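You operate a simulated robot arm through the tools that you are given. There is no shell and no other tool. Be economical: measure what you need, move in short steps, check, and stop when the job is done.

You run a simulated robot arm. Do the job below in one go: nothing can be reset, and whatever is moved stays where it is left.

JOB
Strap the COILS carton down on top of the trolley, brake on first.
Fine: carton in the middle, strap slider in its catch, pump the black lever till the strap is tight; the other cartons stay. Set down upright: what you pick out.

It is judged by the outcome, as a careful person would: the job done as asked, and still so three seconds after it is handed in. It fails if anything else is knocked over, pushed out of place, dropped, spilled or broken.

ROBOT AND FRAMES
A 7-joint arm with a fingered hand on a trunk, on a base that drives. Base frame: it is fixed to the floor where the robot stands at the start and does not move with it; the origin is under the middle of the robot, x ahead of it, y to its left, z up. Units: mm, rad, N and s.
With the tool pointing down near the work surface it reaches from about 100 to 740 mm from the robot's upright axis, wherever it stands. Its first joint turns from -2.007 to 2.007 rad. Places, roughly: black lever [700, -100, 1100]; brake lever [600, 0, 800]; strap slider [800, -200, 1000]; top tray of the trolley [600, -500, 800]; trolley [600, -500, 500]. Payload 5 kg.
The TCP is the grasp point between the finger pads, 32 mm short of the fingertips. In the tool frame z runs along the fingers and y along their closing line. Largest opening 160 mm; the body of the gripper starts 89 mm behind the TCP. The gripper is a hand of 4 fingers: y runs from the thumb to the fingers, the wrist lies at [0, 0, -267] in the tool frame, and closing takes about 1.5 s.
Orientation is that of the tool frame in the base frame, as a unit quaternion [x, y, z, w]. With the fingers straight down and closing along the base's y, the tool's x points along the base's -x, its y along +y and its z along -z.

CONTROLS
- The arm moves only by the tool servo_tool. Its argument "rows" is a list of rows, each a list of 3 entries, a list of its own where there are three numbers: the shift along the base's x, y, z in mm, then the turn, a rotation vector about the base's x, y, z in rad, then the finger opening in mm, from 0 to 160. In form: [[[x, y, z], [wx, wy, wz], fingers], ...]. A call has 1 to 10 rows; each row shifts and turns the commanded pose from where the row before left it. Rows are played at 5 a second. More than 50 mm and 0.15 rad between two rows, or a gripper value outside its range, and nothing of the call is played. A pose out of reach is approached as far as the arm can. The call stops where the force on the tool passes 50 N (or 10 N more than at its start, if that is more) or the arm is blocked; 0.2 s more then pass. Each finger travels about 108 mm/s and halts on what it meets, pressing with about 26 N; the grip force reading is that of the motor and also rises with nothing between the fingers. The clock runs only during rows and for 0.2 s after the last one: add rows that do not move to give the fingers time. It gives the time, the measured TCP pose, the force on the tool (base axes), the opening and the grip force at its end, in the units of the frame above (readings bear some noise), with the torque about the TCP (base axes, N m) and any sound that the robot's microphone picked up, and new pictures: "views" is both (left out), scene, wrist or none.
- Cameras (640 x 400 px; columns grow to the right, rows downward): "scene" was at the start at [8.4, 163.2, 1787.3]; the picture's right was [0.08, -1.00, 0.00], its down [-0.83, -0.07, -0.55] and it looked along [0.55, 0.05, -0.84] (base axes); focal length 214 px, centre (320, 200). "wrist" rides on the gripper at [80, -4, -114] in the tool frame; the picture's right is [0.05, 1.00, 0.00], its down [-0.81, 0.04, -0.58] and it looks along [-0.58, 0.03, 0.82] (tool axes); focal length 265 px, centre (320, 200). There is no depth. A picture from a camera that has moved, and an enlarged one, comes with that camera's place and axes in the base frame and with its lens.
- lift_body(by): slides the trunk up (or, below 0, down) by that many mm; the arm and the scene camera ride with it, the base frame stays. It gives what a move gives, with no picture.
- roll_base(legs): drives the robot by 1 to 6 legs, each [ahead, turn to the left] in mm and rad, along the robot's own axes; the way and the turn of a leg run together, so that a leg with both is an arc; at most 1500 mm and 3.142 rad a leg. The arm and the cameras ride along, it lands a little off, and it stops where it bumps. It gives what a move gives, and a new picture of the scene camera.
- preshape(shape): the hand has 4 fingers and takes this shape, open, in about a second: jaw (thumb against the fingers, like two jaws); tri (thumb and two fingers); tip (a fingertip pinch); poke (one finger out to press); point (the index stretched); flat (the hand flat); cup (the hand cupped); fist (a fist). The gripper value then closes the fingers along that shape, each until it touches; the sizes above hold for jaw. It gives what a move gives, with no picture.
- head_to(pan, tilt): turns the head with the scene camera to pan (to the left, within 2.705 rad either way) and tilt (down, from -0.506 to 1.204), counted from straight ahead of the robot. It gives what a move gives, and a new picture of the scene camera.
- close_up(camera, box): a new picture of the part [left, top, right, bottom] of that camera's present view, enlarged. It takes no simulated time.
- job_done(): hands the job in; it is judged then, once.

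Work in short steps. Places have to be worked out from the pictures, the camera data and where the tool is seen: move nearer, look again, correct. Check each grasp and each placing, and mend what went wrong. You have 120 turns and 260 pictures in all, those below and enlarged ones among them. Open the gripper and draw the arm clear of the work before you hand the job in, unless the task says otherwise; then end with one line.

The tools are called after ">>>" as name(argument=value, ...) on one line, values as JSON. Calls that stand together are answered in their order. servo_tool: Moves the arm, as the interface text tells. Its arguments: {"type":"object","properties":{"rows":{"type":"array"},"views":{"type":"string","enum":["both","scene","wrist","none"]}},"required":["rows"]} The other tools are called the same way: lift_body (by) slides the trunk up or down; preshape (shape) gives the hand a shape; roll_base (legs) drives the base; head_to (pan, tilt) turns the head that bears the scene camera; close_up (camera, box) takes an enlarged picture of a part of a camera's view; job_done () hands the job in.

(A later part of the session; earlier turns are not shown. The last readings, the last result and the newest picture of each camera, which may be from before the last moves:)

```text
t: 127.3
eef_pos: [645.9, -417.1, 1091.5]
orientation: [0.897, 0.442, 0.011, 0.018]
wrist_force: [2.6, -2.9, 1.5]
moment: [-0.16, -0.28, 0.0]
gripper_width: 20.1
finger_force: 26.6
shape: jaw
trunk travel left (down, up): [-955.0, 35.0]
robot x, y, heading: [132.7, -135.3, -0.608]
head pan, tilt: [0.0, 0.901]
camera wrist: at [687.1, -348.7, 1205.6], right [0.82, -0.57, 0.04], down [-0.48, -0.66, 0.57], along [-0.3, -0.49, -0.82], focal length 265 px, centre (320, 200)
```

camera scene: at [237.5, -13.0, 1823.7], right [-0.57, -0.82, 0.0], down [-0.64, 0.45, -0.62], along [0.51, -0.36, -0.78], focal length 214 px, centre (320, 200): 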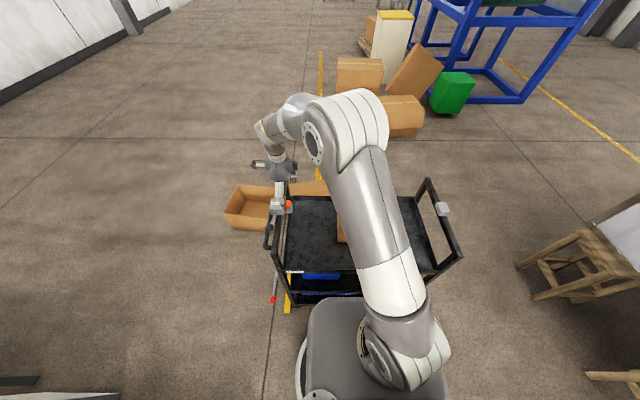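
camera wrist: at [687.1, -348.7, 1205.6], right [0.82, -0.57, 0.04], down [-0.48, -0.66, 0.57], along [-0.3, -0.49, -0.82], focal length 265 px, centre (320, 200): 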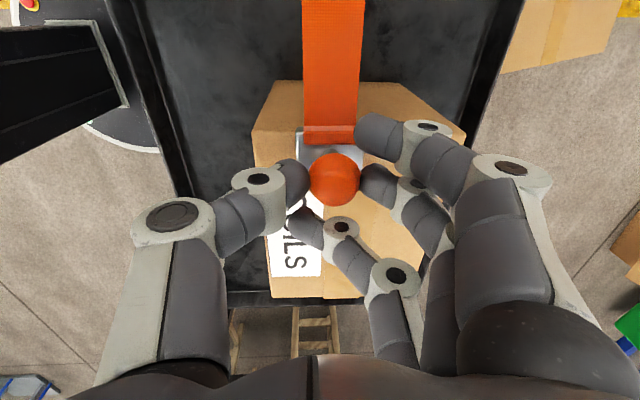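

The slider rides over the carton smoothly; side force near zero. I continue.

>>> servo_tool(rows=[[[-15.9, -23, 0], [0, 0, 0], 10], [[-15.9, -23, 0], [0, 0, 0], 10], [[-15.9, -23, 0], [0, 0, 0], 10], [[-15.9, -23, 0], [0, 0, 0], 10], [[-15.9, -23, 0], [0, 0, 0], 10], [[-15.9, -23, 0], [0, 0, 0], 10], [[-15.9, -23, 0], [0, 0, 0], 10], [[-15.9, -23, 0], [0, 0, 0], 10]], views="wrist")

```text
t: 129.1
eef_pos: [522.6, -597.8, 1094.0]
orientation: [0.897, 0.442, 0.01, 0.016]
wrist_force: [-6.4, 3.7, -4.1]
moment: [0.1, 0.18, -0.03]
gripper_width: 19.9
finger_force: 26.1
shape: jaw
trunk travel left (down, up): [-955.0, 35.0]
robot x, y, heading: [133.7, -140.0, -0.608]
head pan, tilt: [0.0, 0.901]
camera wrist: at [562.9, -529.0, 1207.3], right [0.82, -0.57, 0.04], down [-0.48, -0.66, 0.58], along [-0.3, -0.49, -0.82], focal length 265 px, centre (320, 200)
```

wrist: 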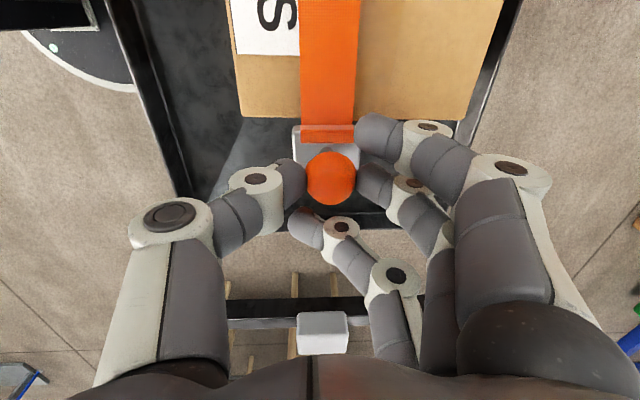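

The catch is dead ahead, some 225 mm on. I continue, slowing near it.

>>> servo_tool(rows=[[[-17, -22.5, 0], [0, 0, 0], 10], [[-16.2, -23, 0], [0, 0, 0], 10], [[-16.2, -23, 0], [0, 0, 0], 10], [[-16.2, -23, 0], [0, 0, 0], 10], [[-11.6, -16.4, 0], [0, 0, 0], 10]], views="wrist")

```text
t: 130.3
eef_pos: [445.2, -705.2, 1091.9]
orientation: [0.897, 0.442, 0.011, 0.018]
wrist_force: [-4.6, 2.2, 10.4]
moment: [0.03, -0.02, -0.02]
gripper_width: 20.8
finger_force: 26.1
shape: jaw
trunk travel left (down, up): [-955.0, 35.0]
robot x, y, heading: [133.2, -134.4, -0.608]
head pan, tilt: [0.0, 0.901]
camera wrist: at [485.4, -636.6, 1205.8], right [0.82, -0.57, 0.04], down [-0.48, -0.66, 0.58], along [-0.3, -0.49, -0.82], focal length 265 px, centre (320, 200)
```

wrist: 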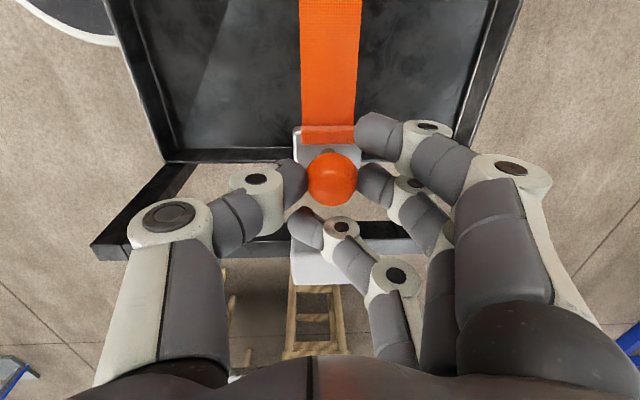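

A small upward push (10 N) appears, perhaps the ring finger meeting the catch's top. I advance slowly in 8 mm steps.

>>> servo_tool(rows=[[[-4.6, -6.5, 1], [0, 0, 0], 10], [[-4.6, -6.5, 1], [0, 0, 0], 10], [[-4.6, -6.5, 0], [0, 0, 0], 10], [[-4.6, -6.5, 0], [0, 0, 0], 10]], views="wrist")

```text
t: 131.3
eef_pos: [426.6, -732.4, 1094.0]
orientation: [0.897, 0.442, 0.01, 0.016]
wrist_force: [-1.6, -0.1, -9.0]
moment: [0.01, 0.01, 0.0]
gripper_width: 19.8
finger_force: 25.2
shape: jaw
trunk travel left (down, up): [-955.0, 35.0]
robot x, y, heading: [136.0, -133.4, -0.612]
head pan, tilt: [0.0, 0.901]
camera wrist: at [466.6, -663.0, 1207.9], right [0.82, -0.57, 0.04], down [-0.48, -0.66, 0.58], along [-0.3, -0.49, -0.82], focal length 265 px, centre (320, 200)
```

wrist: 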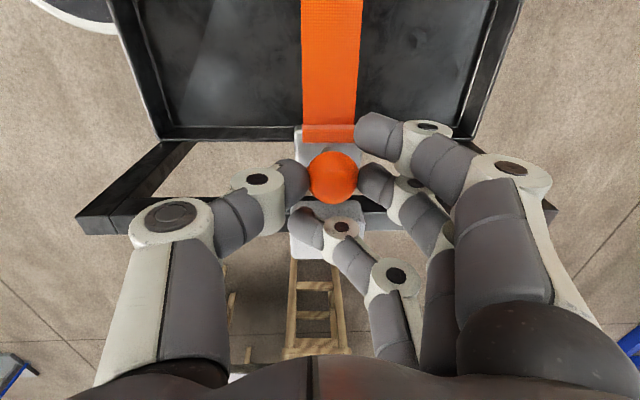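

No obstruction, just the slider's guide resisting my height error. I continue in small steps till it stops.

>>> servo_tool(rows=[[[-4, -5.7, -1], [0, 0, 0], 10], [[-4, -5.7, 0], [0, 0, 0], 10], [[-4, -5.7, 0], [0, 0, 0], 10], [[-4, -5.7, 0], [0, 0, 0], 10]], views="wrist")

```text
t: 132.3
eef_pos: [409.1, -755.8, 1092.9]
orientation: [0.897, 0.442, 0.01, 0.017]
wrist_force: [-6.0, 2.2, -0.3]
moment: [0.02, 0.08, 0.01]
gripper_width: 20.3
finger_force: 26.1
shape: jaw
trunk travel left (down, up): [-955.0, 35.0]
robot x, y, heading: [135.0, -136.5, -0.607]
head pan, tilt: [0.0, 0.901]
camera wrist: at [450.0, -686.9, 1207.4], right [0.82, -0.57, 0.04], down [-0.48, -0.66, 0.58], along [-0.3, -0.49, -0.82], focal length 265 px, centre (320, 200)
```

wrist: 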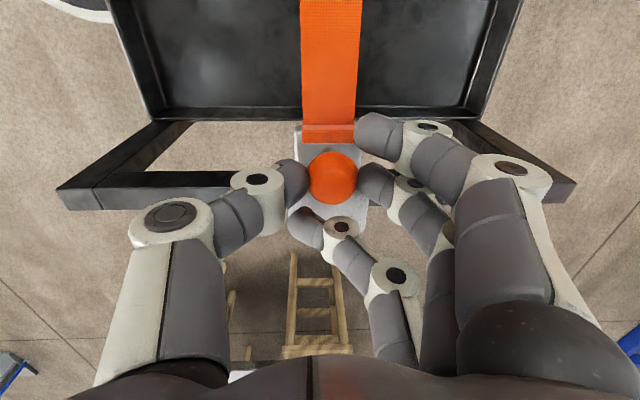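

Still free; the slider plate is now at the catch. I continue.

>>> servo_tool(rows=[[[-4, -5.5, 0], [0, 0, 0], 10], [[-4, -5.5, 0], [0, 0, 0], 10], [[-4, -5.5, 0], [0, 0, 0], 10], [[-4, -5.5, 0], [0, 0, 0], 10], [[-4, -5.5, 0], [0, 0, 0], 10]], views="wrist")

>>> close_up(camera="scene", box=[400, 170, 480, 240])

```text
t: 133.5
eef_pos: [392.0, -782.6, 1091.9]
orientation: [0.897, 0.442, 0.01, 0.017]
wrist_force: [3.2, -1.2, 1.4]
moment: [0.0, -0.11, -0.05]
gripper_width: 14.8
finger_force: 26.2
shape: jaw
trunk travel left (down, up): [-955.0, 35.0]
robot x, y, heading: [134.4, -132.7, -0.609]
head pan, tilt: [0.0, 0.901]
camera wrist: at [432.2, -714.2, 1205.5], right [0.82, -0.57, 0.04], down [-0.48, -0.66, 0.58], along [-0.3, -0.49, -0.82], focal length 265 px, centre (320, 200)
```

wrist: 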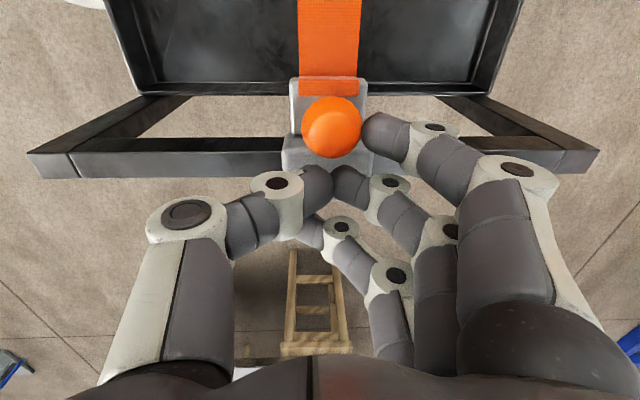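

```text
5.71 times, centred on (440, 205) of scene
camera zoom: at [235.8, -16.4, 1824.0], right [-0.57, -0.82, 0.0], down [-0.64, 0.45, -0.62], along [0.51, -0.35, -0.78], focal length 1226 px, centre (-366, 171)
```

zoom: 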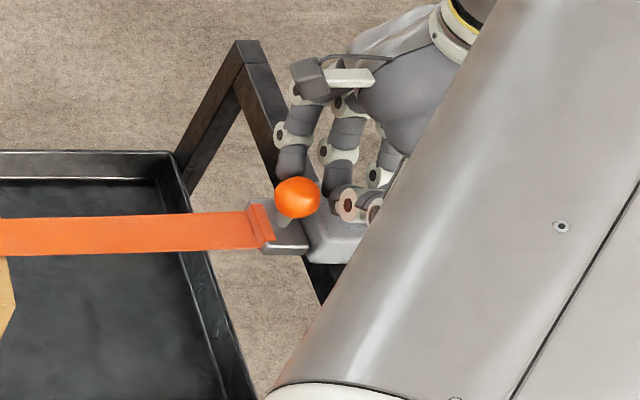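

The slider stopped against the catch and the ball slipped from the grip, staying there. I raise the hand to inspect whether it is seated.

>>> servo_tool(rows=[[[0, 0, 0], [0, 0, 0], 40], [[0, 0, 30], [0, 0, 0], 60], [[10, 15, 40], [0, 0, 0], 80], [[12, 16, 0], [0, 0, 0], 80]], views="wrist")

>>> close_up(camera="wrist", box=[240, 90, 400, 250])

>>> close_up(camera="scene", box=[400, 170, 480, 240])

```text
t: 134.5
eef_pos: [414.0, -754.2, 1163.8]
orientation: [0.896, 0.443, 0.011, 0.016]
wrist_force: [0.0, -0.3, 0.2]
moment: [-0.02, 0.03, 0.0]
gripper_width: 79.0
finger_force: 0.1
shape: jaw
trunk travel left (down, up): [-955.0, 35.0]
robot x, y, heading: [132.9, -132.8, -0.606]
head pan, tilt: [0.0, 0.901]
camera wrist: at [454.1, -684.9, 1277.6], right [0.82, -0.57, 0.04], down [-0.48, -0.66, 0.58], along [-0.3, -0.49, -0.82], focal length 265 px, centre (320, 200)
```

wrist: 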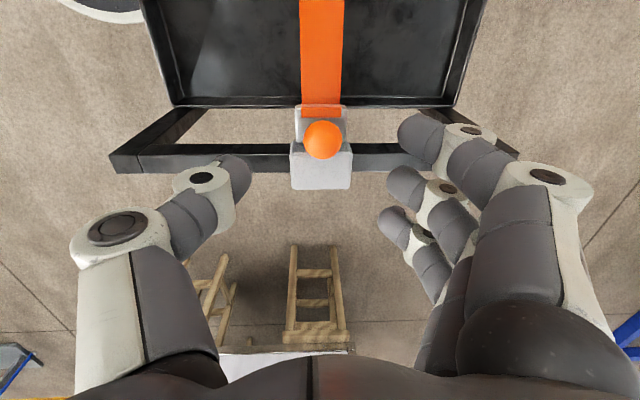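

```text
2.50 times, centred on (320, 170) of wrist
camera zoom: at [454.1, -684.9, 1277.6], right [0.82, -0.57, 0.04], down [-0.48, -0.66, 0.58], along [-0.3, -0.49, -0.82], focal length 664 px, centre (320, 275)
```

zoom: 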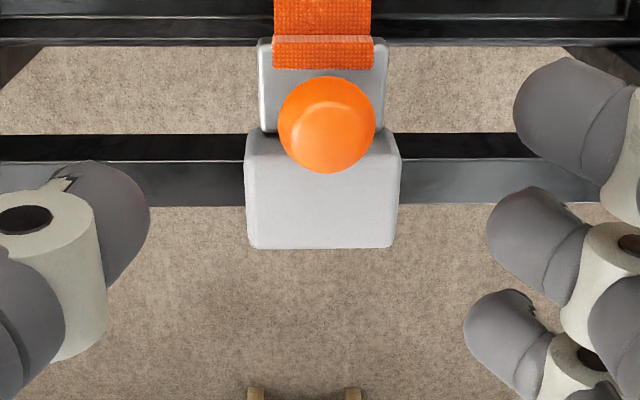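

```text
5.71 times, centred on (440, 205) of scene
camera zoom: at [236.1, -15.2, 1823.9], right [-0.57, -0.82, 0.0], down [-0.64, 0.45, -0.62], along [0.51, -0.35, -0.78], focal length 1226 px, centre (-366, 171)
```

zoom: 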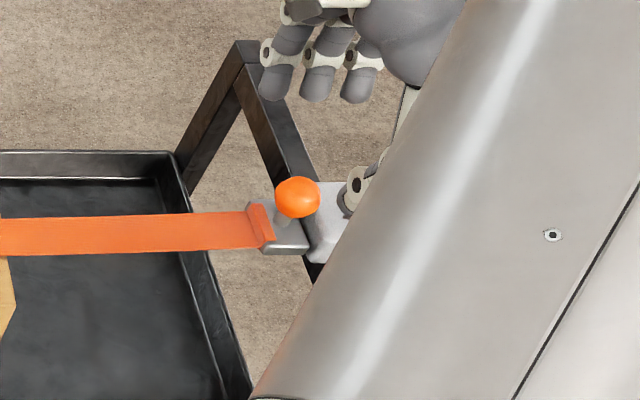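

The slider's plate sits flush against the catch. To make sure it is home, I close the hand behind the ball and give it a firm push towards the catch.

>>> servo_tool(rows=[[[20, 24, 0], [0, 0, 0], 30], [[19, 24, 0], [0, 0, 0], 0], [[0, 0, -30], [0, 0, 0], 0], [[0, 0, -30], [0, 0, 0], 0], [[0, 0, -9], [0, 0, 0], 0]], views="wrist")

>>> servo_tool(rows=[[[-4.6, -6.5, 0], [0, 0, 0], 0], [[-4.6, -6.5, 0], [0, 0, 0], 0], [[-2.9, -4, 0], [0, 0, 0], 0], [[-2.9, -4, 0], [0, 0, 0], 0]], views="wrist")

```text
t: 135.7
eef_pos: [452.1, -704.6, 1093.6]
orientation: [0.897, 0.442, 0.01, 0.016]
wrist_force: [0.1, -0.1, 0.1]
moment: [0.01, -0.03, 0.01]
gripper_width: 0.0
finger_force: 26.0
shape: jaw
trunk travel left (down, up): [-955.0, 35.0]
robot x, y, heading: [133.0, -139.5, -0.605]
head pan, tilt: [0.0, 0.901]
camera wrist: at [493.1, -635.8, 1207.2], right [0.82, -0.57, 0.04], down [-0.48, -0.66, 0.58], along [-0.3, -0.49, -0.82], focal length 265 px, centre (320, 200)
```

wrist: 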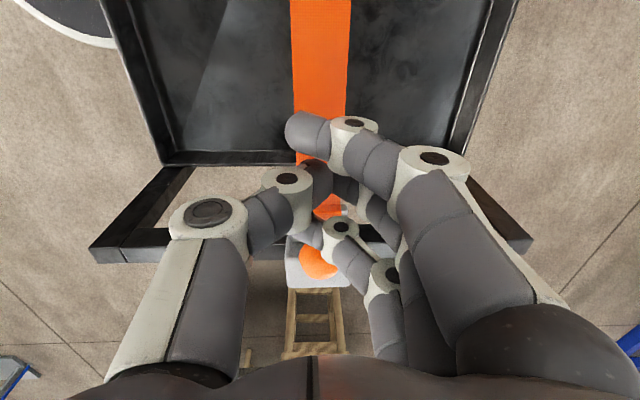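

```text
t: 136.7
eef_pos: [439.6, -724.0, 1096.1]
orientation: [0.897, 0.442, 0.01, 0.017]
wrist_force: [4.8, 11.2, 10.1]
moment: [-0.1, 0.11, -0.09]
gripper_width: 0.0
finger_force: 26.3
shape: jaw
trunk travel left (down, up): [-955.0, 35.0]
robot x, y, heading: [133.5, -133.4, -0.608]
head pan, tilt: [0.0, 0.901]
camera wrist: at [478.3, -654.7, 1209.8], right [0.82, -0.57, 0.04], down [-0.48, -0.66, 0.58], along [-0.3, -0.49, -0.82], focal length 265 px, centre (320, 200)
```

wrist: 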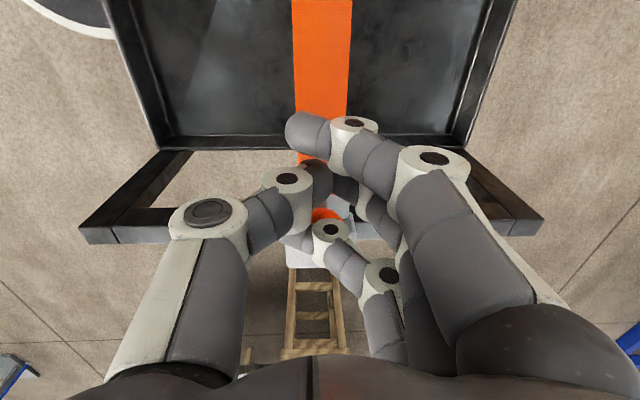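

It resists at once with ~12 N. I push a few mm more to about 30 N, then back off.

>>> servo_tool(rows=[[[-2.9, -4, -1], [0, 0, 0], 0], [[-2.9, -4, 0], [0, 0, 0], 0], [[-2.9, -4, 0], [0, 0, 0], 0]], views="none")

>>> servo_tool(rows=[[[12, 16, 0], [0, 0, 0], 0], [[0, 0, 40], [0, 0, 0], 0], [[0, 0, 40], [0, 0, 0], 60]], views="wrist")

```text
t: 137.5
eef_pos: [426.8, -735.4, 1095.7]
orientation: [0.897, 0.441, 0.009, 0.019]
wrist_force: [-0.2, 5.7, 22.1]
moment: [-0.61, 0.33, -0.13]
gripper_width: 0.0
finger_force: 25.7
shape: jaw
trunk travel left (down, up): [-955.0, 35.0]
robot x, y, heading: [135.1, -132.6, -0.61]
head pan, tilt: [0.0, 0.901]
```

```text
t: 138.3
eef_pos: [440.8, -720.3, 1171.8]
orientation: [0.897, 0.442, 0.01, 0.016]
wrist_force: [0.1, 0.2, -0.8]
moment: [-0.02, 0.02, 0.01]
gripper_width: 58.4
finger_force: 0.0
shape: jaw
trunk travel left (down, up): [-955.0, 35.0]
robot x, y, heading: [135.3, -135.1, -0.608]
head pan, tilt: [0.0, 0.901]
camera wrist: at [481.6, -650.6, 1285.4], right [0.82, -0.57, 0.04], down [-0.48, -0.66, 0.58], along [-0.3, -0.49, -0.82], focal length 265 px, centre (320, 200)
```

wrist: 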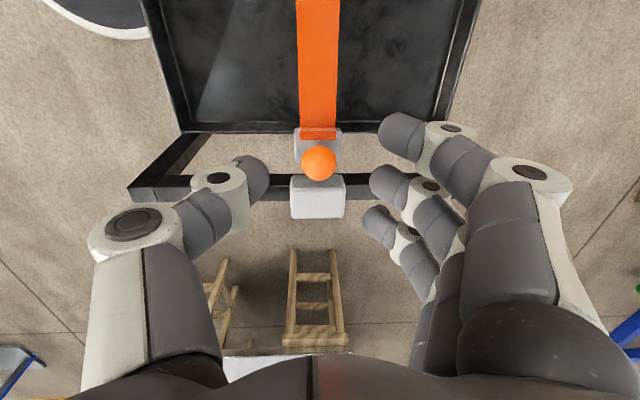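

Something may have shifted on withdrawal; I enlarge to check the slider against the catch.

>>> close_up(camera="wrist", box=[260, 110, 380, 240])

>>> close_up(camera="scene", box=[400, 170, 480, 240])

```text
3.08 times, centred on (320, 175) of wrist
camera zoom: at [481.6, -650.6, 1285.4], right [0.82, -0.57, 0.04], down [-0.48, -0.66, 0.58], along [-0.3, -0.49, -0.82], focal length 817 px, centre (320, 277)
```

zoom: 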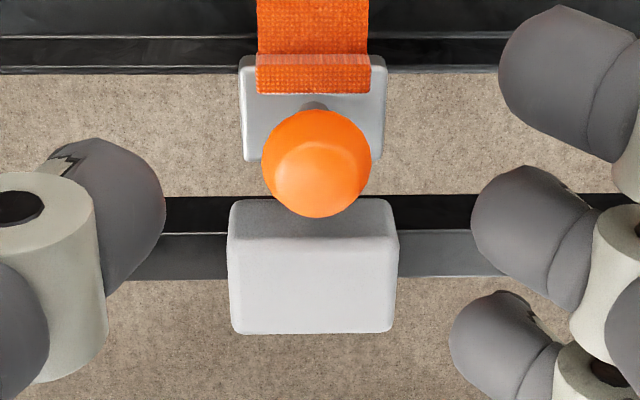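

```text
5.71 times, centred on (440, 205) of scene
camera zoom: at [236.0, -14.1, 1823.6], right [-0.57, -0.82, 0.0], down [-0.64, 0.45, -0.62], along [0.51, -0.35, -0.78], focal length 1226 px, centre (-366, 171)
```

zoom: 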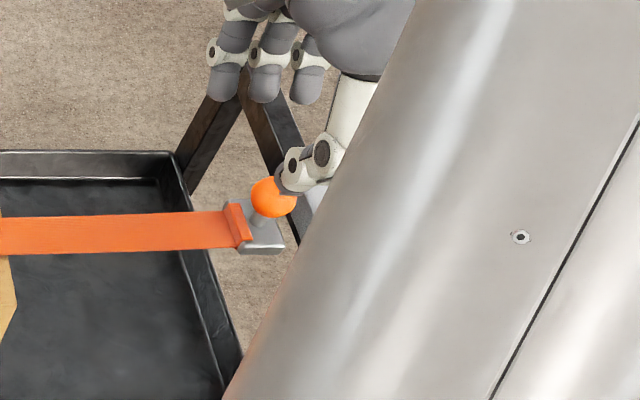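

My withdrawal dragged the slider back about 20 mm, so it does not lock by itself there. I regrip the ball, press it home and release straight upwards.

>>> servo_tool(rows=[[[-17, -27, 0], [0, 0, 0], 80], [[0, 0, -40], [0, 0, 0], 80], [[0, 0, -30], [0, 0, 0], 80], [[0, 0, -13], [0, 0, 0], 80], [[0, 0, 0], [0, 0, 0], 30], [[0, 0, 0], [0, 0, 0], 5], [[0, 0, 0], [0, 0, 0], 5]], views="wrist")

```text
t: 139.9
eef_pos: [418.3, -746.2, 1089.5]
orientation: [0.897, 0.442, 0.01, 0.015]
wrist_force: [-7.5, 4.7, -3.3]
moment: [-0.04, 0.01, 0.02]
gripper_width: 9.8
finger_force: 26.1
shape: jaw
trunk travel left (down, up): [-955.0, 35.0]
robot x, y, heading: [136.3, -135.8, -0.607]
head pan, tilt: [0.0, 0.901]
camera wrist: at [460.3, -679.1, 1201.9], right [0.82, -0.57, 0.04], down [-0.48, -0.66, 0.57], along [-0.3, -0.49, -0.82], focal length 265 px, centre (320, 200)
```

wrist: 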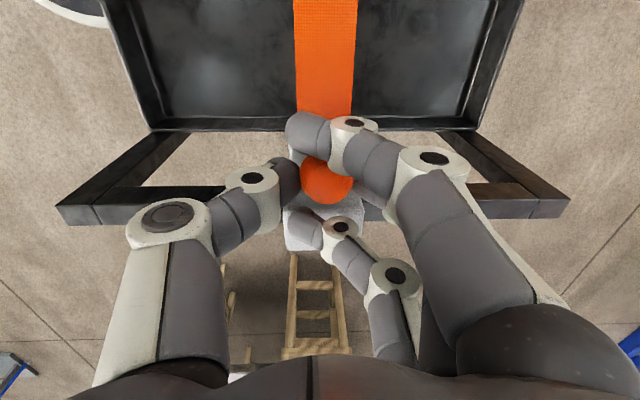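

The ball is caged, with the index behind it. I push it to the catch until the force rises.

>>> servo_tool(rows=[[[-4, -5.5, 1], [0, 0, 0], 5], [[-4, -5.5, 0], [0, 0, 0], 5], [[-3, -4, 0], [0, 0, 0], 5]], views="none")

>>> servo_tool(rows=[[[-3, -4, 0], [0, 0, 0], 5], [[-3, -4, 0], [0, 0, 0], 5]], views="wrist")

```text
t: 140.7
eef_pos: [409.8, -762.1, 1088.9]
orientation: [0.897, 0.441, 0.011, 0.015]
wrist_force: [-10.7, 7.2, -13.1]
moment: [0.06, 0.17, 0.01]
gripper_width: 9.4
finger_force: 25.9
shape: jaw
trunk travel left (down, up): [-955.0, 35.0]
robot x, y, heading: [132.3, -135.1, -0.604]
head pan, tilt: [0.0, 0.901]
```

```text
t: 141.3
eef_pos: [409.1, -765.7, 1090.0]
orientation: [0.897, 0.442, 0.012, 0.015]
wrist_force: [-0.5, 27.1, -10.9]
moment: [0.5, 0.01, -0.07]
gripper_width: 9.3
finger_force: 26.0
shape: jaw
trunk travel left (down, up): [-955.0, 35.0]
robot x, y, heading: [134.9, -134.6, -0.61]
head pan, tilt: [0.0, 0.901]
camera wrist: at [449.4, -698.1, 1204.4], right [0.82, -0.57, 0.04], down [-0.48, -0.66, 0.57], along [-0.3, -0.49, -0.82], focal length 265 px, centre (320, 200)
```

wrist: 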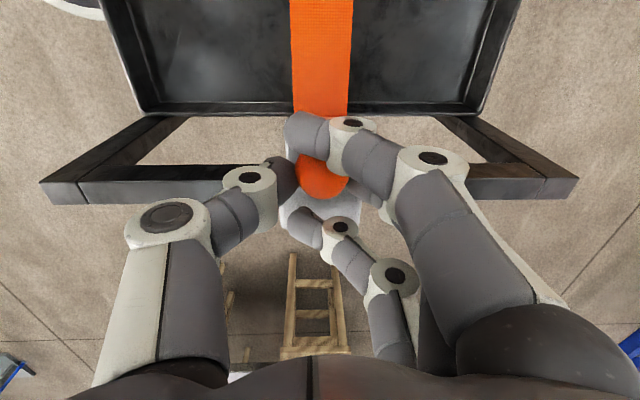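

It resists with 27 N. I press once more harder to see if it clicks in.

>>> servo_tool(rows=[[[-2.5, -3.5, 0], [0, 0, 0], 5], [[-1.5, -2, 0], [0, 0, 0], 5], [[0, 0, 0], [0, 0, 0], 5]], views="none")

>>> servo_tool(rows=[[[3, 4, 0], [0, 0, 0], 5], [[1, 1.5, 0], [0, 0, 0], 40], [[0, 0, 0], [0, 0, 0], 100], [[0, 0, 0], [0, 0, 0], 100], [[0, 0, 30], [0, 0, 0], 100], [[0, 0, 40], [0, 0, 0], 100]], views="wrist")

>>> close_up(camera="wrist", box=[240, 90, 400, 250])

```text
t: 142.2
eef_pos: [406.9, -766.2, 1089.0]
orientation: [0.897, 0.442, 0.018, 0.01]
wrist_force: [5.8, 21.4, 6.0]
moment: [0.38, -0.23, -0.04]
gripper_width: 9.6
finger_force: 25.5
shape: jaw
trunk travel left (down, up): [-955.0, 35.0]
robot x, y, heading: [133.9, -136.5, -0.602]
head pan, tilt: [0.0, 0.901]
stopped in row 3: the force on the tool passed its limit at 50 N (the readings are from after the stop); the commanded pose is now the measured one
```

```text
t: 143.6
eef_pos: [409.9, -765.4, 1157.7]
orientation: [0.897, 0.442, 0.015, 0.011]
wrist_force: [-1.3, 0.9, -0.3]
moment: [-0.06, -0.04, 0.01]
gripper_width: 99.4
finger_force: 0.0
shape: jaw
trunk travel left (down, up): [-955.0, 35.0]
robot x, y, heading: [135.7, -129.4, -0.599]
head pan, tilt: [0.0, 0.901]
camera wrist: at [449.8, -698.3, 1273.2], right [0.82, -0.57, 0.03], down [-0.48, -0.67, 0.57], along [-0.3, -0.48, -0.82], focal length 265 px, centre (320, 200)
```

wrist: 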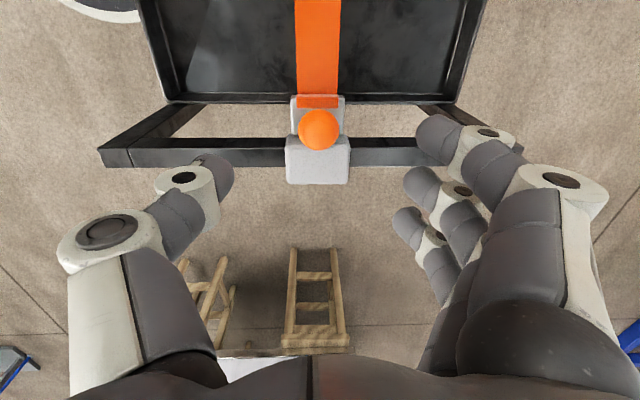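

```text
2.50 times, centred on (320, 170) of wrist
camera zoom: at [449.8, -698.3, 1273.2], right [0.82, -0.57, 0.03], down [-0.48, -0.67, 0.57], along [-0.3, -0.48, -0.82], focal length 664 px, centre (320, 275)
```

zoom: 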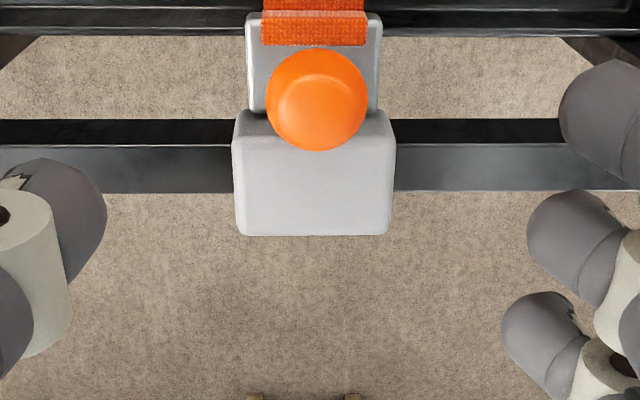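

The slider is seated against the catch and stays. Next the black lever: knob (702,-96,1110), pivot near n 740, z 1055, resting low above the crossbar, so it should pump upwards. I carry the hand across above everything to its near side.

>>> servo_tool(rows=[[[0, 0, 40], [0, 0, 0], 100], [[10, 40, 20], [0, 0, 0], 100], [[14, 46, 0], [0, 0, 0], 100], [[14, 46, 0], [0, 0, 0], 100], [[14, 46, 0], [0, 0, 0], 100], [[14, 46, 0], [0, 0, 0], 100], [[14, 46, 0], [0, 0, 0], 100], [[14, 46, 0], [0, 0, 0], 100], [[14, 46, 0], [0, 0, 0], 100]], views="none")

>>> servo_tool(rows=[[[16, 44, 0], [0, 0, 0], 100], [[16, 44, 0], [0, 0, 0], 100], [[16, 44, 0], [0, 0, 0], 100], [[16, 44, 0], [0, 0, 0], 100], [[16, 44, 0], [0, 0, 0], 100], [[16, 44, 0], [0, 0, 0], 100], [[16, 44, 0], [0, 0, 0], 100], [[14, 39, 0], [0, 0, 0], 100]], views="both")

```text
t: 145.6
eef_pos: [518.0, -402.4, 1220.6]
orientation: [0.897, 0.442, 0.015, 0.012]
wrist_force: [0.5, 0.0, 0.0]
moment: [-0.03, 0.02, 0.03]
gripper_width: 99.6
finger_force: 0.1
shape: jaw
trunk travel left (down, up): [-955.0, 35.0]
robot x, y, heading: [135.3, -136.3, -0.604]
head pan, tilt: [0.0, 0.901]
```

```text
t: 147.4
eef_pos: [645.8, -54.8, 1218.0]
orientation: [0.897, 0.441, 0.014, 0.011]
wrist_force: [-0.6, 0.0, 0.2]
moment: [-0.02, 0.01, 0.01]
gripper_width: 99.8
finger_force: 0.1
shape: jaw
trunk travel left (down, up): [-955.0, 35.0]
robot x, y, heading: [133.5, -135.5, -0.601]
head pan, tilt: [0.0, 0.901]
camera scene: at [236.5, -13.1, 1823.7], right [-0.57, -0.82, 0.0], down [-0.65, 0.44, -0.62], along [0.51, -0.35, -0.78], focal length 214 px, centre (320, 200)
camera wrist: at [685.4, 13.7, 1333.3], right [0.82, -0.57, 0.03], down [-0.48, -0.67, 0.57], along [-0.3, -0.48, -0.82], focal length 265 px, centre (320, 200)
```

scene: 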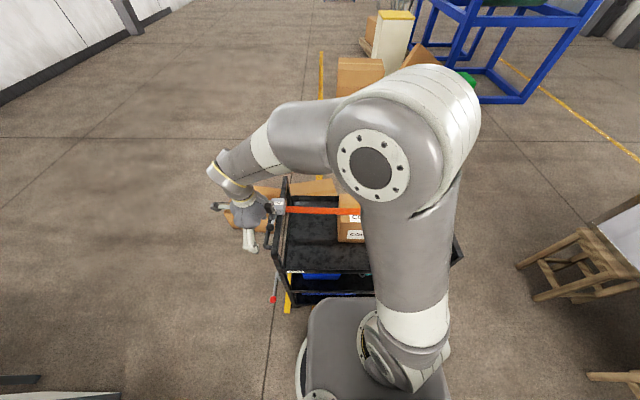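
wrist: 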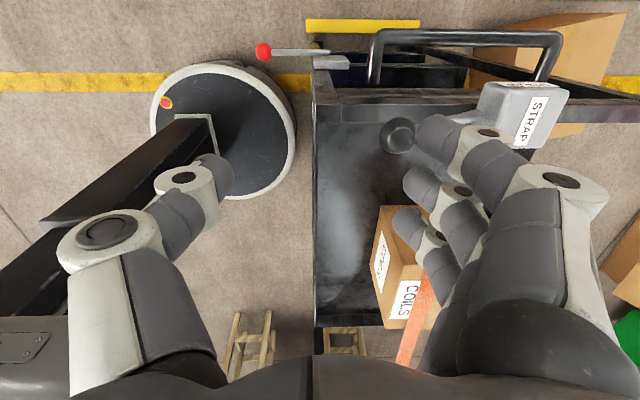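

Knob confirmed at (699,-98,1110). I tilt the hand 45° so it points at the knob along the lever.

>>> servo_tool(rows=[[[0, 0, 0], [-0.076, -0.107, 0], 100], [[0, 0, 0], [-0.076, -0.107, 0], 100], [[0, 0, 0], [-0.076, -0.107, 0], 100], [[0, 0, 0], [-0.076, -0.107, 0], 100], [[0, 0, 0], [-0.076, -0.107, 0], 100], [[0, 0, 0], [-0.076, -0.107, 0], 100]], views="both")

```text
t: 148.8
eef_pos: [645.2, -55.3, 1218.4]
orientation: [0.821, 0.407, 0.197, 0.348]
wrist_force: [0.9, 0.7, 0.4]
moment: [-0.02, 0.0, -0.04]
gripper_width: 99.4
finger_force: 0.1
shape: jaw
trunk travel left (down, up): [-955.0, 35.0]
robot x, y, heading: [136.4, -132.9, -0.61]
head pan, tilt: [0.0, 0.901]
camera scene: at [236.2, -13.5, 1823.8], right [-0.57, -0.82, 0.0], down [-0.65, 0.45, -0.62], along [0.51, -0.35, -0.78], focal length 214 px, centre (320, 200)
camera wrist: at [619.3, 58.4, 1295.9], right [0.56, -0.38, 0.73], down [-0.81, -0.44, 0.39], along [0.17, -0.81, -0.56], focal length 265 px, centre (320, 200)
```

scene: 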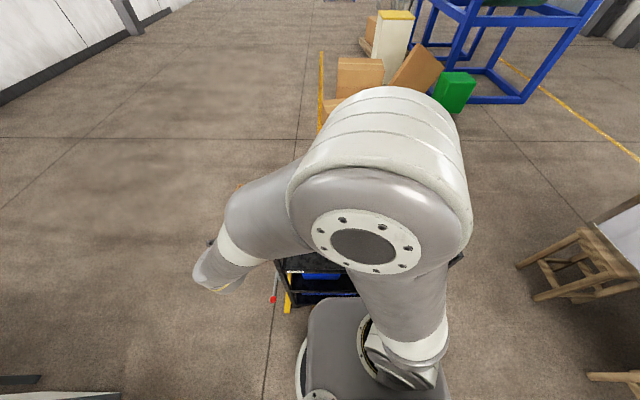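
wrist: 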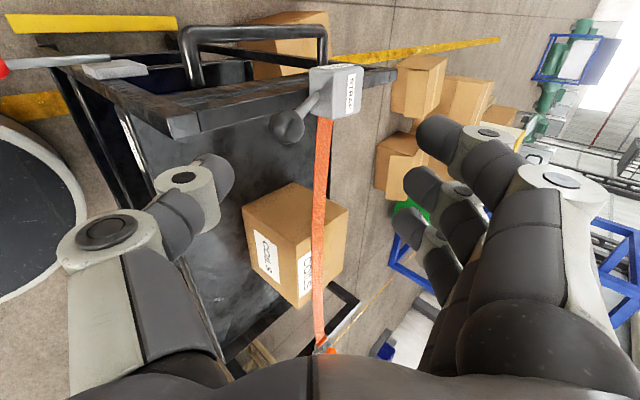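

A fine view of the lever. I enlarge the box and knob before closing in.

>>> close_up(camera="wrist", box=[240, 40, 400, 180])

>>> servo_tool(rows=[[[-21.7, 7.2, -23.4], [0, 0, 0], 100], [[15, -10, -17], [0, 0, 0], 90], [[15, -10, -17], [0, 0, 0], 90], [[15, -10, -17], [0, 0, 0], 90]], views="wrist")

```text
2.86 times, centred on (320, 110) of wrist
camera zoom: at [619.3, 58.4, 1295.9], right [0.56, -0.38, 0.73], down [-0.81, -0.44, 0.39], along [0.17, -0.81, -0.56], focal length 758 px, centre (320, 457)
```

zoom: 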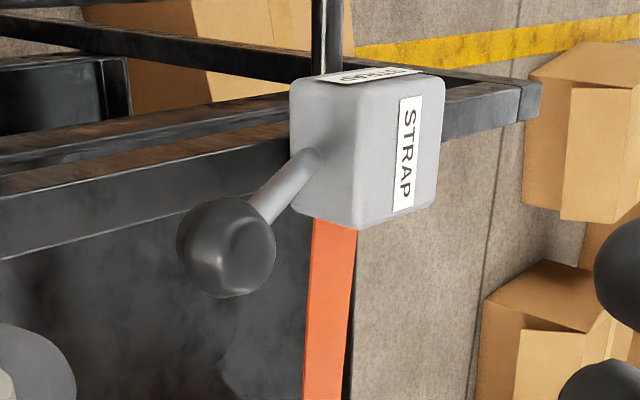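

```text
t: 149.8
eef_pos: [667.9, -77.2, 1143.7]
orientation: [0.821, 0.408, 0.196, 0.347]
wrist_force: [0.0, -0.8, 0.1]
moment: [0.06, 0.06, -0.01]
gripper_width: 90.6
finger_force: 0.0
shape: jaw
trunk travel left (down, up): [-955.0, 35.0]
robot x, y, heading: [134.3, -137.4, -0.602]
head pan, tilt: [0.0, 0.901]
camera wrist: at [643.3, 34.8, 1221.3], right [0.56, -0.38, 0.73], down [-0.81, -0.44, 0.39], along [0.17, -0.81, -0.56], focal length 265 px, centre (320, 200)
```

wrist: 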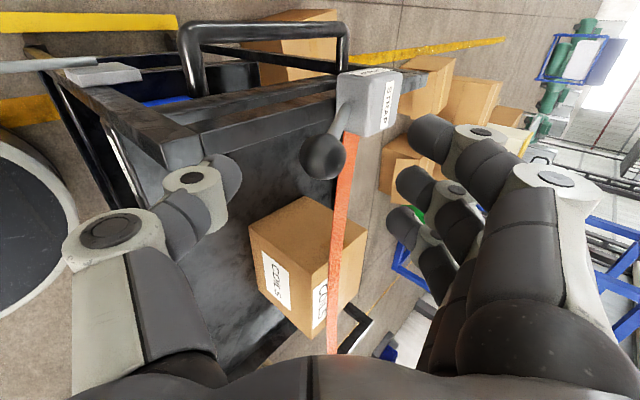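

The knob is centred, 51 mm ahead. I advance 42 mm and close around it.

>>> servo_tool(rows=[[[12.7, -8.7, -14.2], [0, 0, 0], 90], [[12.7, -8.7, -14.2], [0, 0, 0], 90], [[0, 0, 0], [0, 0, 0], 40], [[0, 0, 0], [0, 0, 0], 10], [[0, 0, 0], [0, 0, 0], 10]], views="wrist")

```text
t: 151.0
eef_pos: [691.2, -94.7, 1113.8]
orientation: [0.821, 0.408, 0.195, 0.347]
wrist_force: [-1.7, 1.0, -5.4]
moment: [-0.02, -0.01, 0.0]
gripper_width: 8.8
finger_force: 23.0
shape: jaw
trunk travel left (down, up): [-955.0, 35.0]
robot x, y, heading: [137.1, -134.8, -0.609]
head pan, tilt: [0.0, 0.901]
camera wrist: at [666.9, 18.8, 1191.5], right [0.57, -0.38, 0.73], down [-0.81, -0.44, 0.4], along [0.17, -0.81, -0.56], focal length 265 px, centre (320, 200)
```

wrist: 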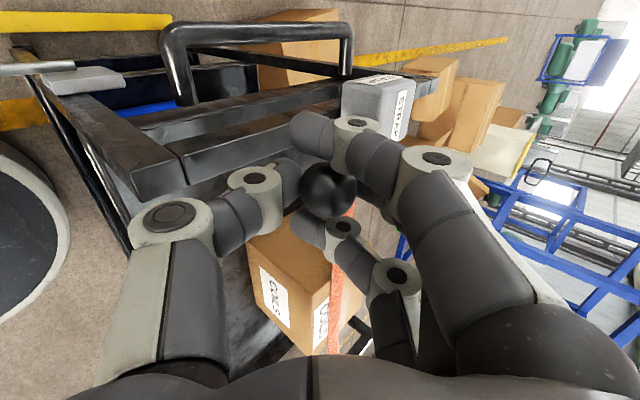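

The knob is well caged. I lift it a little along its arc to test the upward swing.

>>> servo_tool(rows=[[[4, -2.8, 9], [0, 0, 0], 8], [[5.3, -3.7, 9.2], [0, 0, 0], 8], [[0, 0, 0], [0, 0, 0], 8]], views="wrist")

```text
t: 151.8
eef_pos: [700.6, -99.8, 1130.6]
orientation: [0.821, 0.41, 0.194, 0.347]
wrist_force: [-12.1, 5.6, -26.3]
moment: [0.09, 0.3, 0.02]
gripper_width: 25.6
finger_force: 26.3
shape: jaw
trunk travel left (down, up): [-955.0, 35.0]
robot x, y, heading: [131.9, -135.1, -0.605]
head pan, tilt: [0.0, 0.901]
camera wrist: at [675.2, 12.9, 1208.0], right [0.57, -0.38, 0.73], down [-0.81, -0.44, 0.4], along [0.17, -0.81, -0.56], focal length 265 px, centre (320, 200)
```

wrist: 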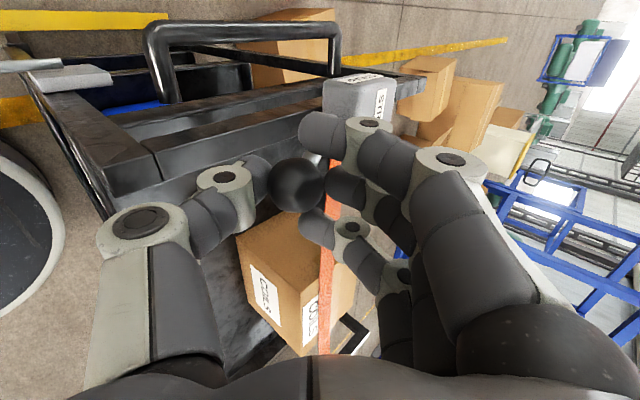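

It resists upwards (28 N) and slid towards the thumb, so that is its top stop. I return and press it downwards instead.

>>> servo_tool(rows=[[[-5, 3.5, -9], [0, 0, 0], 8], [[-4.3, 3, -9.2], [0, 0, 0], 8], [[-3, 2, -10], [0, 0, 0], 8], [[-3, 2, -10], [0, 0, 0], 8]], views="wrist")

```text
t: 152.8
eef_pos: [689.1, -92.7, 1099.0]
orientation: [0.821, 0.407, 0.197, 0.348]
wrist_force: [4.9, -1.7, 0.8]
moment: [-0.11, -0.23, -0.01]
gripper_width: 17.3
finger_force: 25.9
shape: jaw
trunk travel left (down, up): [-955.0, 35.0]
robot x, y, heading: [134.3, -131.6, -0.609]
head pan, tilt: [0.0, 0.901]
camera wrist: at [664.5, 20.7, 1175.4], right [0.56, -0.38, 0.73], down [-0.81, -0.44, 0.39], along [0.17, -0.81, -0.56], focal length 265 px, centre (320, 200)
```

wrist: 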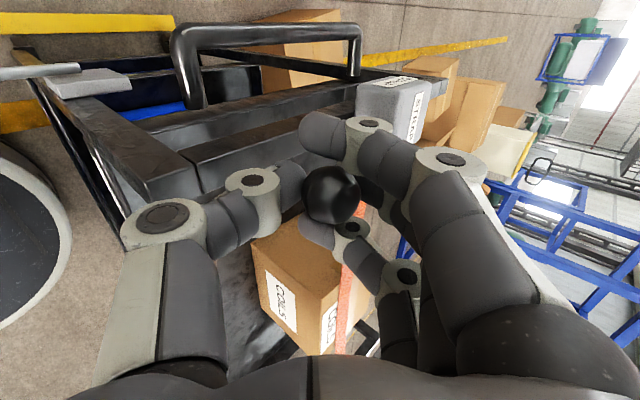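

It goes down freely so far. I continue down 20 mm.

>>> servo_tool(rows=[[[-1, 0.7, -7], [0, 0, 0], 8], [[-1, 0.7, -7], [0, 0, 0], 8], [[0, 0, -7], [0, 0, 0], 8]], views="wrist")

```text
t: 153.6
eef_pos: [684.6, -89.2, 1076.3]
orientation: [0.821, 0.408, 0.196, 0.348]
wrist_force: [1.3, 2.3, 9.0]
moment: [-0.52, -0.83, 0.07]
gripper_width: 17.5
finger_force: 26.6
shape: jaw
trunk travel left (down, up): [-955.0, 35.0]
robot x, y, heading: [135.8, -133.9, -0.608]
head pan, tilt: [0.0, 0.901]
camera wrist: at [658.9, 24.0, 1152.9], right [0.56, -0.38, 0.73], down [-0.81, -0.44, 0.39], along [0.17, -0.81, -0.56], focal length 265 px, centre (320, 200)
```

wrist: 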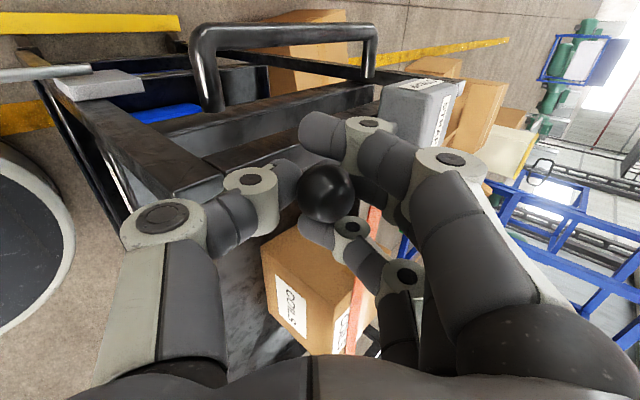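

The lever keeps following (z 1076), with 9 N. I go on another 14 mm to find its lower end.

>>> servo_tool(rows=[[[0.5, -0.3, -7], [0, 0, 0], 8], [[0.5, -0.3, -7], [0, 0, 0], 8]], views="wrist")

>>> close_up(camera="wrist", box=[230, 50, 450, 250])

```text
t: 154.2
eef_pos: [684.7, -89.4, 1061.2]
orientation: [0.82, 0.409, 0.197, 0.347]
wrist_force: [-4.6, 3.5, 14.3]
moment: [-0.73, -1.0, -0.02]
gripper_width: 19.7
finger_force: 26.4
shape: jaw
trunk travel left (down, up): [-955.0, 35.0]
robot x, y, heading: [132.2, -132.4, -0.604]
head pan, tilt: [0.0, 0.901]
camera wrist: at [659.4, 23.6, 1139.0], right [0.56, -0.38, 0.73], down [-0.81, -0.44, 0.39], along [0.17, -0.81, -0.56], focal length 265 px, centre (320, 200)
```

wrist: 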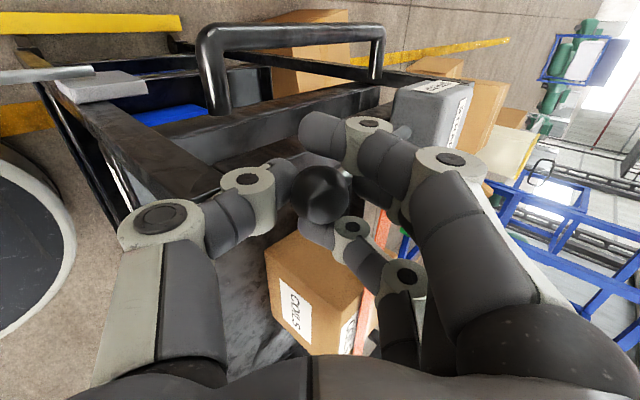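

```text
2.00 times, centred on (340, 150) of wrist
camera zoom: at [659.4, 23.6, 1139.0], right [0.56, -0.38, 0.73], down [-0.81, -0.44, 0.39], along [0.17, -0.81, -0.56], focal length 531 px, centre (280, 300)
```

zoom: 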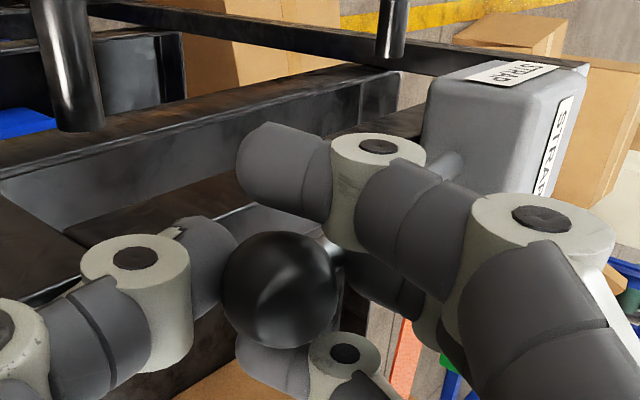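

The lever is about level and still moving with rising resistance; it clears the crossbar on the tray side. I continue the down-stroke.

>>> servo_tool(rows=[[[0.8, -0.5, -8], [0, 0, 0], 8], [[1.2, -0.8, -8], [0, 0, 0], 8], [[1.8, -1.2, -8], [0, 0, 0], 8]], views="wrist")

```text
t: 154.8
eef_pos: [685.1, -87.6, 1054.4]
orientation: [0.82, 0.407, 0.2, 0.35]
wrist_force: [-19.2, 2.5, 33.0]
moment: [-0.96, -1.22, -0.31]
gripper_width: 21.0
finger_force: 25.8
shape: jaw
trunk travel left (down, up): [-955.0, 35.0]
robot x, y, heading: [135.0, -139.1, -0.609]
head pan, tilt: [0.0, 0.901]
stopped in row 2: the force on the tool passed its limit at 53 N (the readings are from after the stop); the commanded pose is now the measured one
camera wrist: at [658.1, 24.5, 1131.0], right [0.56, -0.38, 0.74], down [-0.81, -0.44, 0.38], along [0.18, -0.81, -0.56], focal length 265 px, centre (320, 200)
```

wrist: 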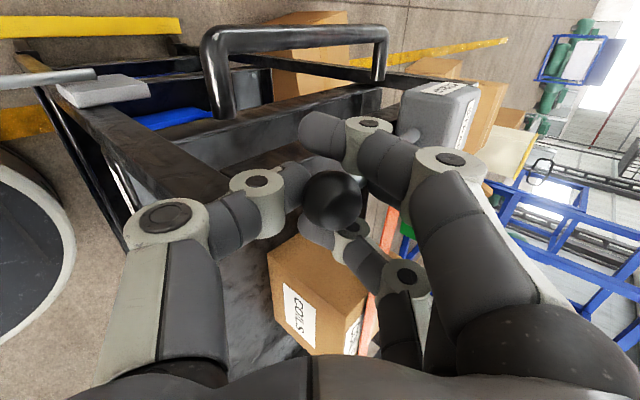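

The down-stroke ends at about z 1054, near the crossbar. I bring the lever back up to its top and check the strap.

>>> servo_tool(rows=[[[-1, 0.5, 10], [0, 0, 0], 8], [[0, -0.5, 14], [0, 0, 0], 8], [[1, -1, 14], [0, 0, 0], 8], [[3, -2.5, 14], [0, 0, 0], 8], [[3, -3, 10], [0, 0, 0], 8]], views="wrist")

```text
t: 156.0
eef_pos: [693.9, -96.7, 1110.5]
orientation: [0.821, 0.41, 0.197, 0.346]
wrist_force: [5.2, -1.8, -11.1]
moment: [0.09, 0.09, 0.0]
gripper_width: 16.3
finger_force: 26.2
shape: jaw
trunk travel left (down, up): [-955.0, 35.0]
robot x, y, heading: [135.1, -134.3, -0.602]
head pan, tilt: [0.0, 0.901]
camera wrist: at [669.0, 17.5, 1187.8], right [0.57, -0.38, 0.73], down [-0.81, -0.44, 0.39], along [0.17, -0.81, -0.56], focal length 265 px, centre (320, 200)
```

wrist: 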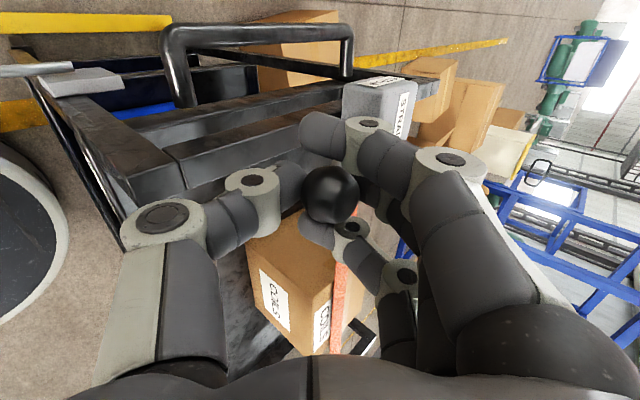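

The lever is at the top again. I enlarge the strap over the carton to judge its state.

>>> close_up(camera="wrist", box=[220, 180, 400, 370])

>>> head_to(pan=-0.15, tilt=1.0)

```text
2.11 times, centred on (310, 275) of wrist
camera zoom: at [669.0, 17.5, 1187.8], right [0.57, -0.38, 0.73], down [-0.81, -0.44, 0.39], along [0.17, -0.81, -0.56], focal length 559 px, centre (341, 42)
```

zoom: 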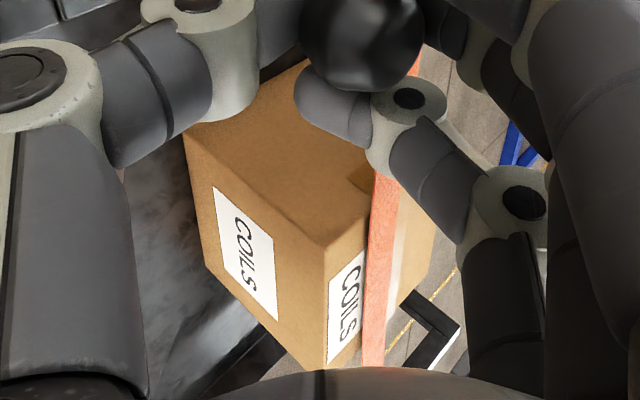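

```text
t: 156.7
eef_pos: [694.6, -96.0, 1111.6]
orientation: [0.821, 0.409, 0.196, 0.347]
wrist_force: [4.3, -2.0, -15.1]
moment: [0.12, 0.18, 0.04]
gripper_width: 16.7
finger_force: 26.1
shape: jaw
trunk travel left (down, up): [-955.0, 35.0]
robot x, y, heading: [136.4, -135.0, -0.603]
head pan, tilt: [-0.15, 1.0]
camera scene: at [226.5, -19.1, 1816.5], right [-0.68, -0.73, 0.0], down [-0.61, 0.58, -0.54], along [0.39, -0.37, -0.84], focal length 214 px, centre (320, 200)
```

scene: 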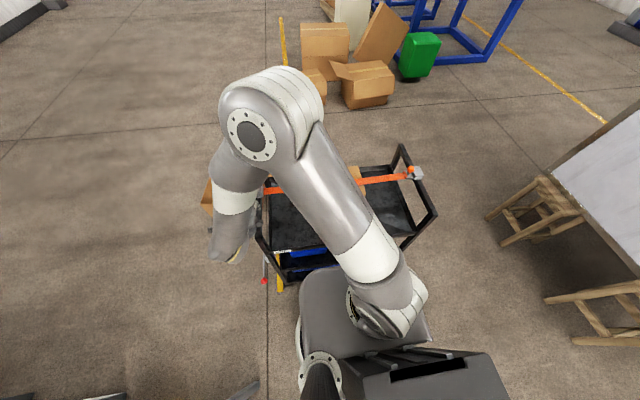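

I take a reference close-up of the strap's far half, then do a full down-and-up stroke.

>>> close_up(camera="scene", box=[340, 150, 430, 210])

>>> servo_tool(rows=[[[-4, 3, -11], [0, 0, 0], 8], [[-3, 2.5, -14], [0, 0, 0], 8], [[-1, 1, -14], [0, 0, 0], 8], [[0, 0.5, -12], [0, 0, 0], 8], [[0, 0, -5], [0, 0, 0], 8]], views="none")

>>> servo_tool(rows=[[[0, 0, 5], [0, 0, 0], 8], [[0, -0.5, 12], [0, 0, 0], 8], [[1, -1, 14], [0, 0, 0], 8], [[3, -2.5, 14], [0, 0, 0], 8], [[4, -3, 11], [0, 0, 0], 8]], views="none")

>>> close_up(camera="scene", box=[340, 150, 430, 210])

```text
6.67 times, centred on (385, 180) of scene
camera zoom: at [226.5, -19.1, 1816.5], right [-0.68, -0.73, 0.0], down [-0.61, 0.58, -0.54], along [0.39, -0.37, -0.84], focal length 1430 px, centre (-113, 333)
```

zoom: 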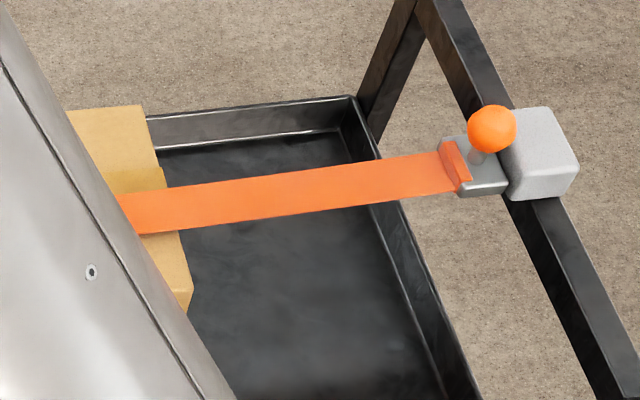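

```text
t: 157.9
eef_pos: [682.9, -88.3, 1058.4]
orientation: [0.82, 0.407, 0.201, 0.349]
wrist_force: [-6.5, 3.3, 27.0]
moment: [-0.86, -1.15, -0.09]
gripper_width: 19.3
finger_force: 25.5
shape: jaw
trunk travel left (down, up): [-955.0, 35.0]
robot x, y, heading: [135.2, -137.9, -0.613]
head pan, tilt: [-0.15, 1.0]
```

```text
t: 159.1
eef_pos: [693.1, -95.6, 1109.2]
orientation: [0.821, 0.409, 0.196, 0.347]
wrist_force: [-0.4, 1.4, -6.2]
moment: [0.06, 0.02, -0.03]
gripper_width: 17.0
finger_force: 26.7
shape: jaw
trunk travel left (down, up): [-955.0, 35.0]
robot x, y, heading: [134.0, -138.0, -0.605]
head pan, tilt: [-0.15, 1.0]
```

```text
6.67 times, centred on (385, 180) of scene
camera zoom: at [225.0, -18.6, 1816.4], right [-0.68, -0.73, 0.0], down [-0.61, 0.58, -0.54], along [0.39, -0.37, -0.84], focal length 1430 px, centre (-113, 333)
```

zoom: 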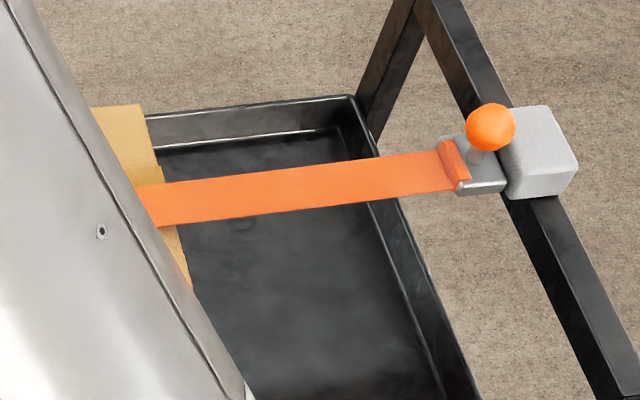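

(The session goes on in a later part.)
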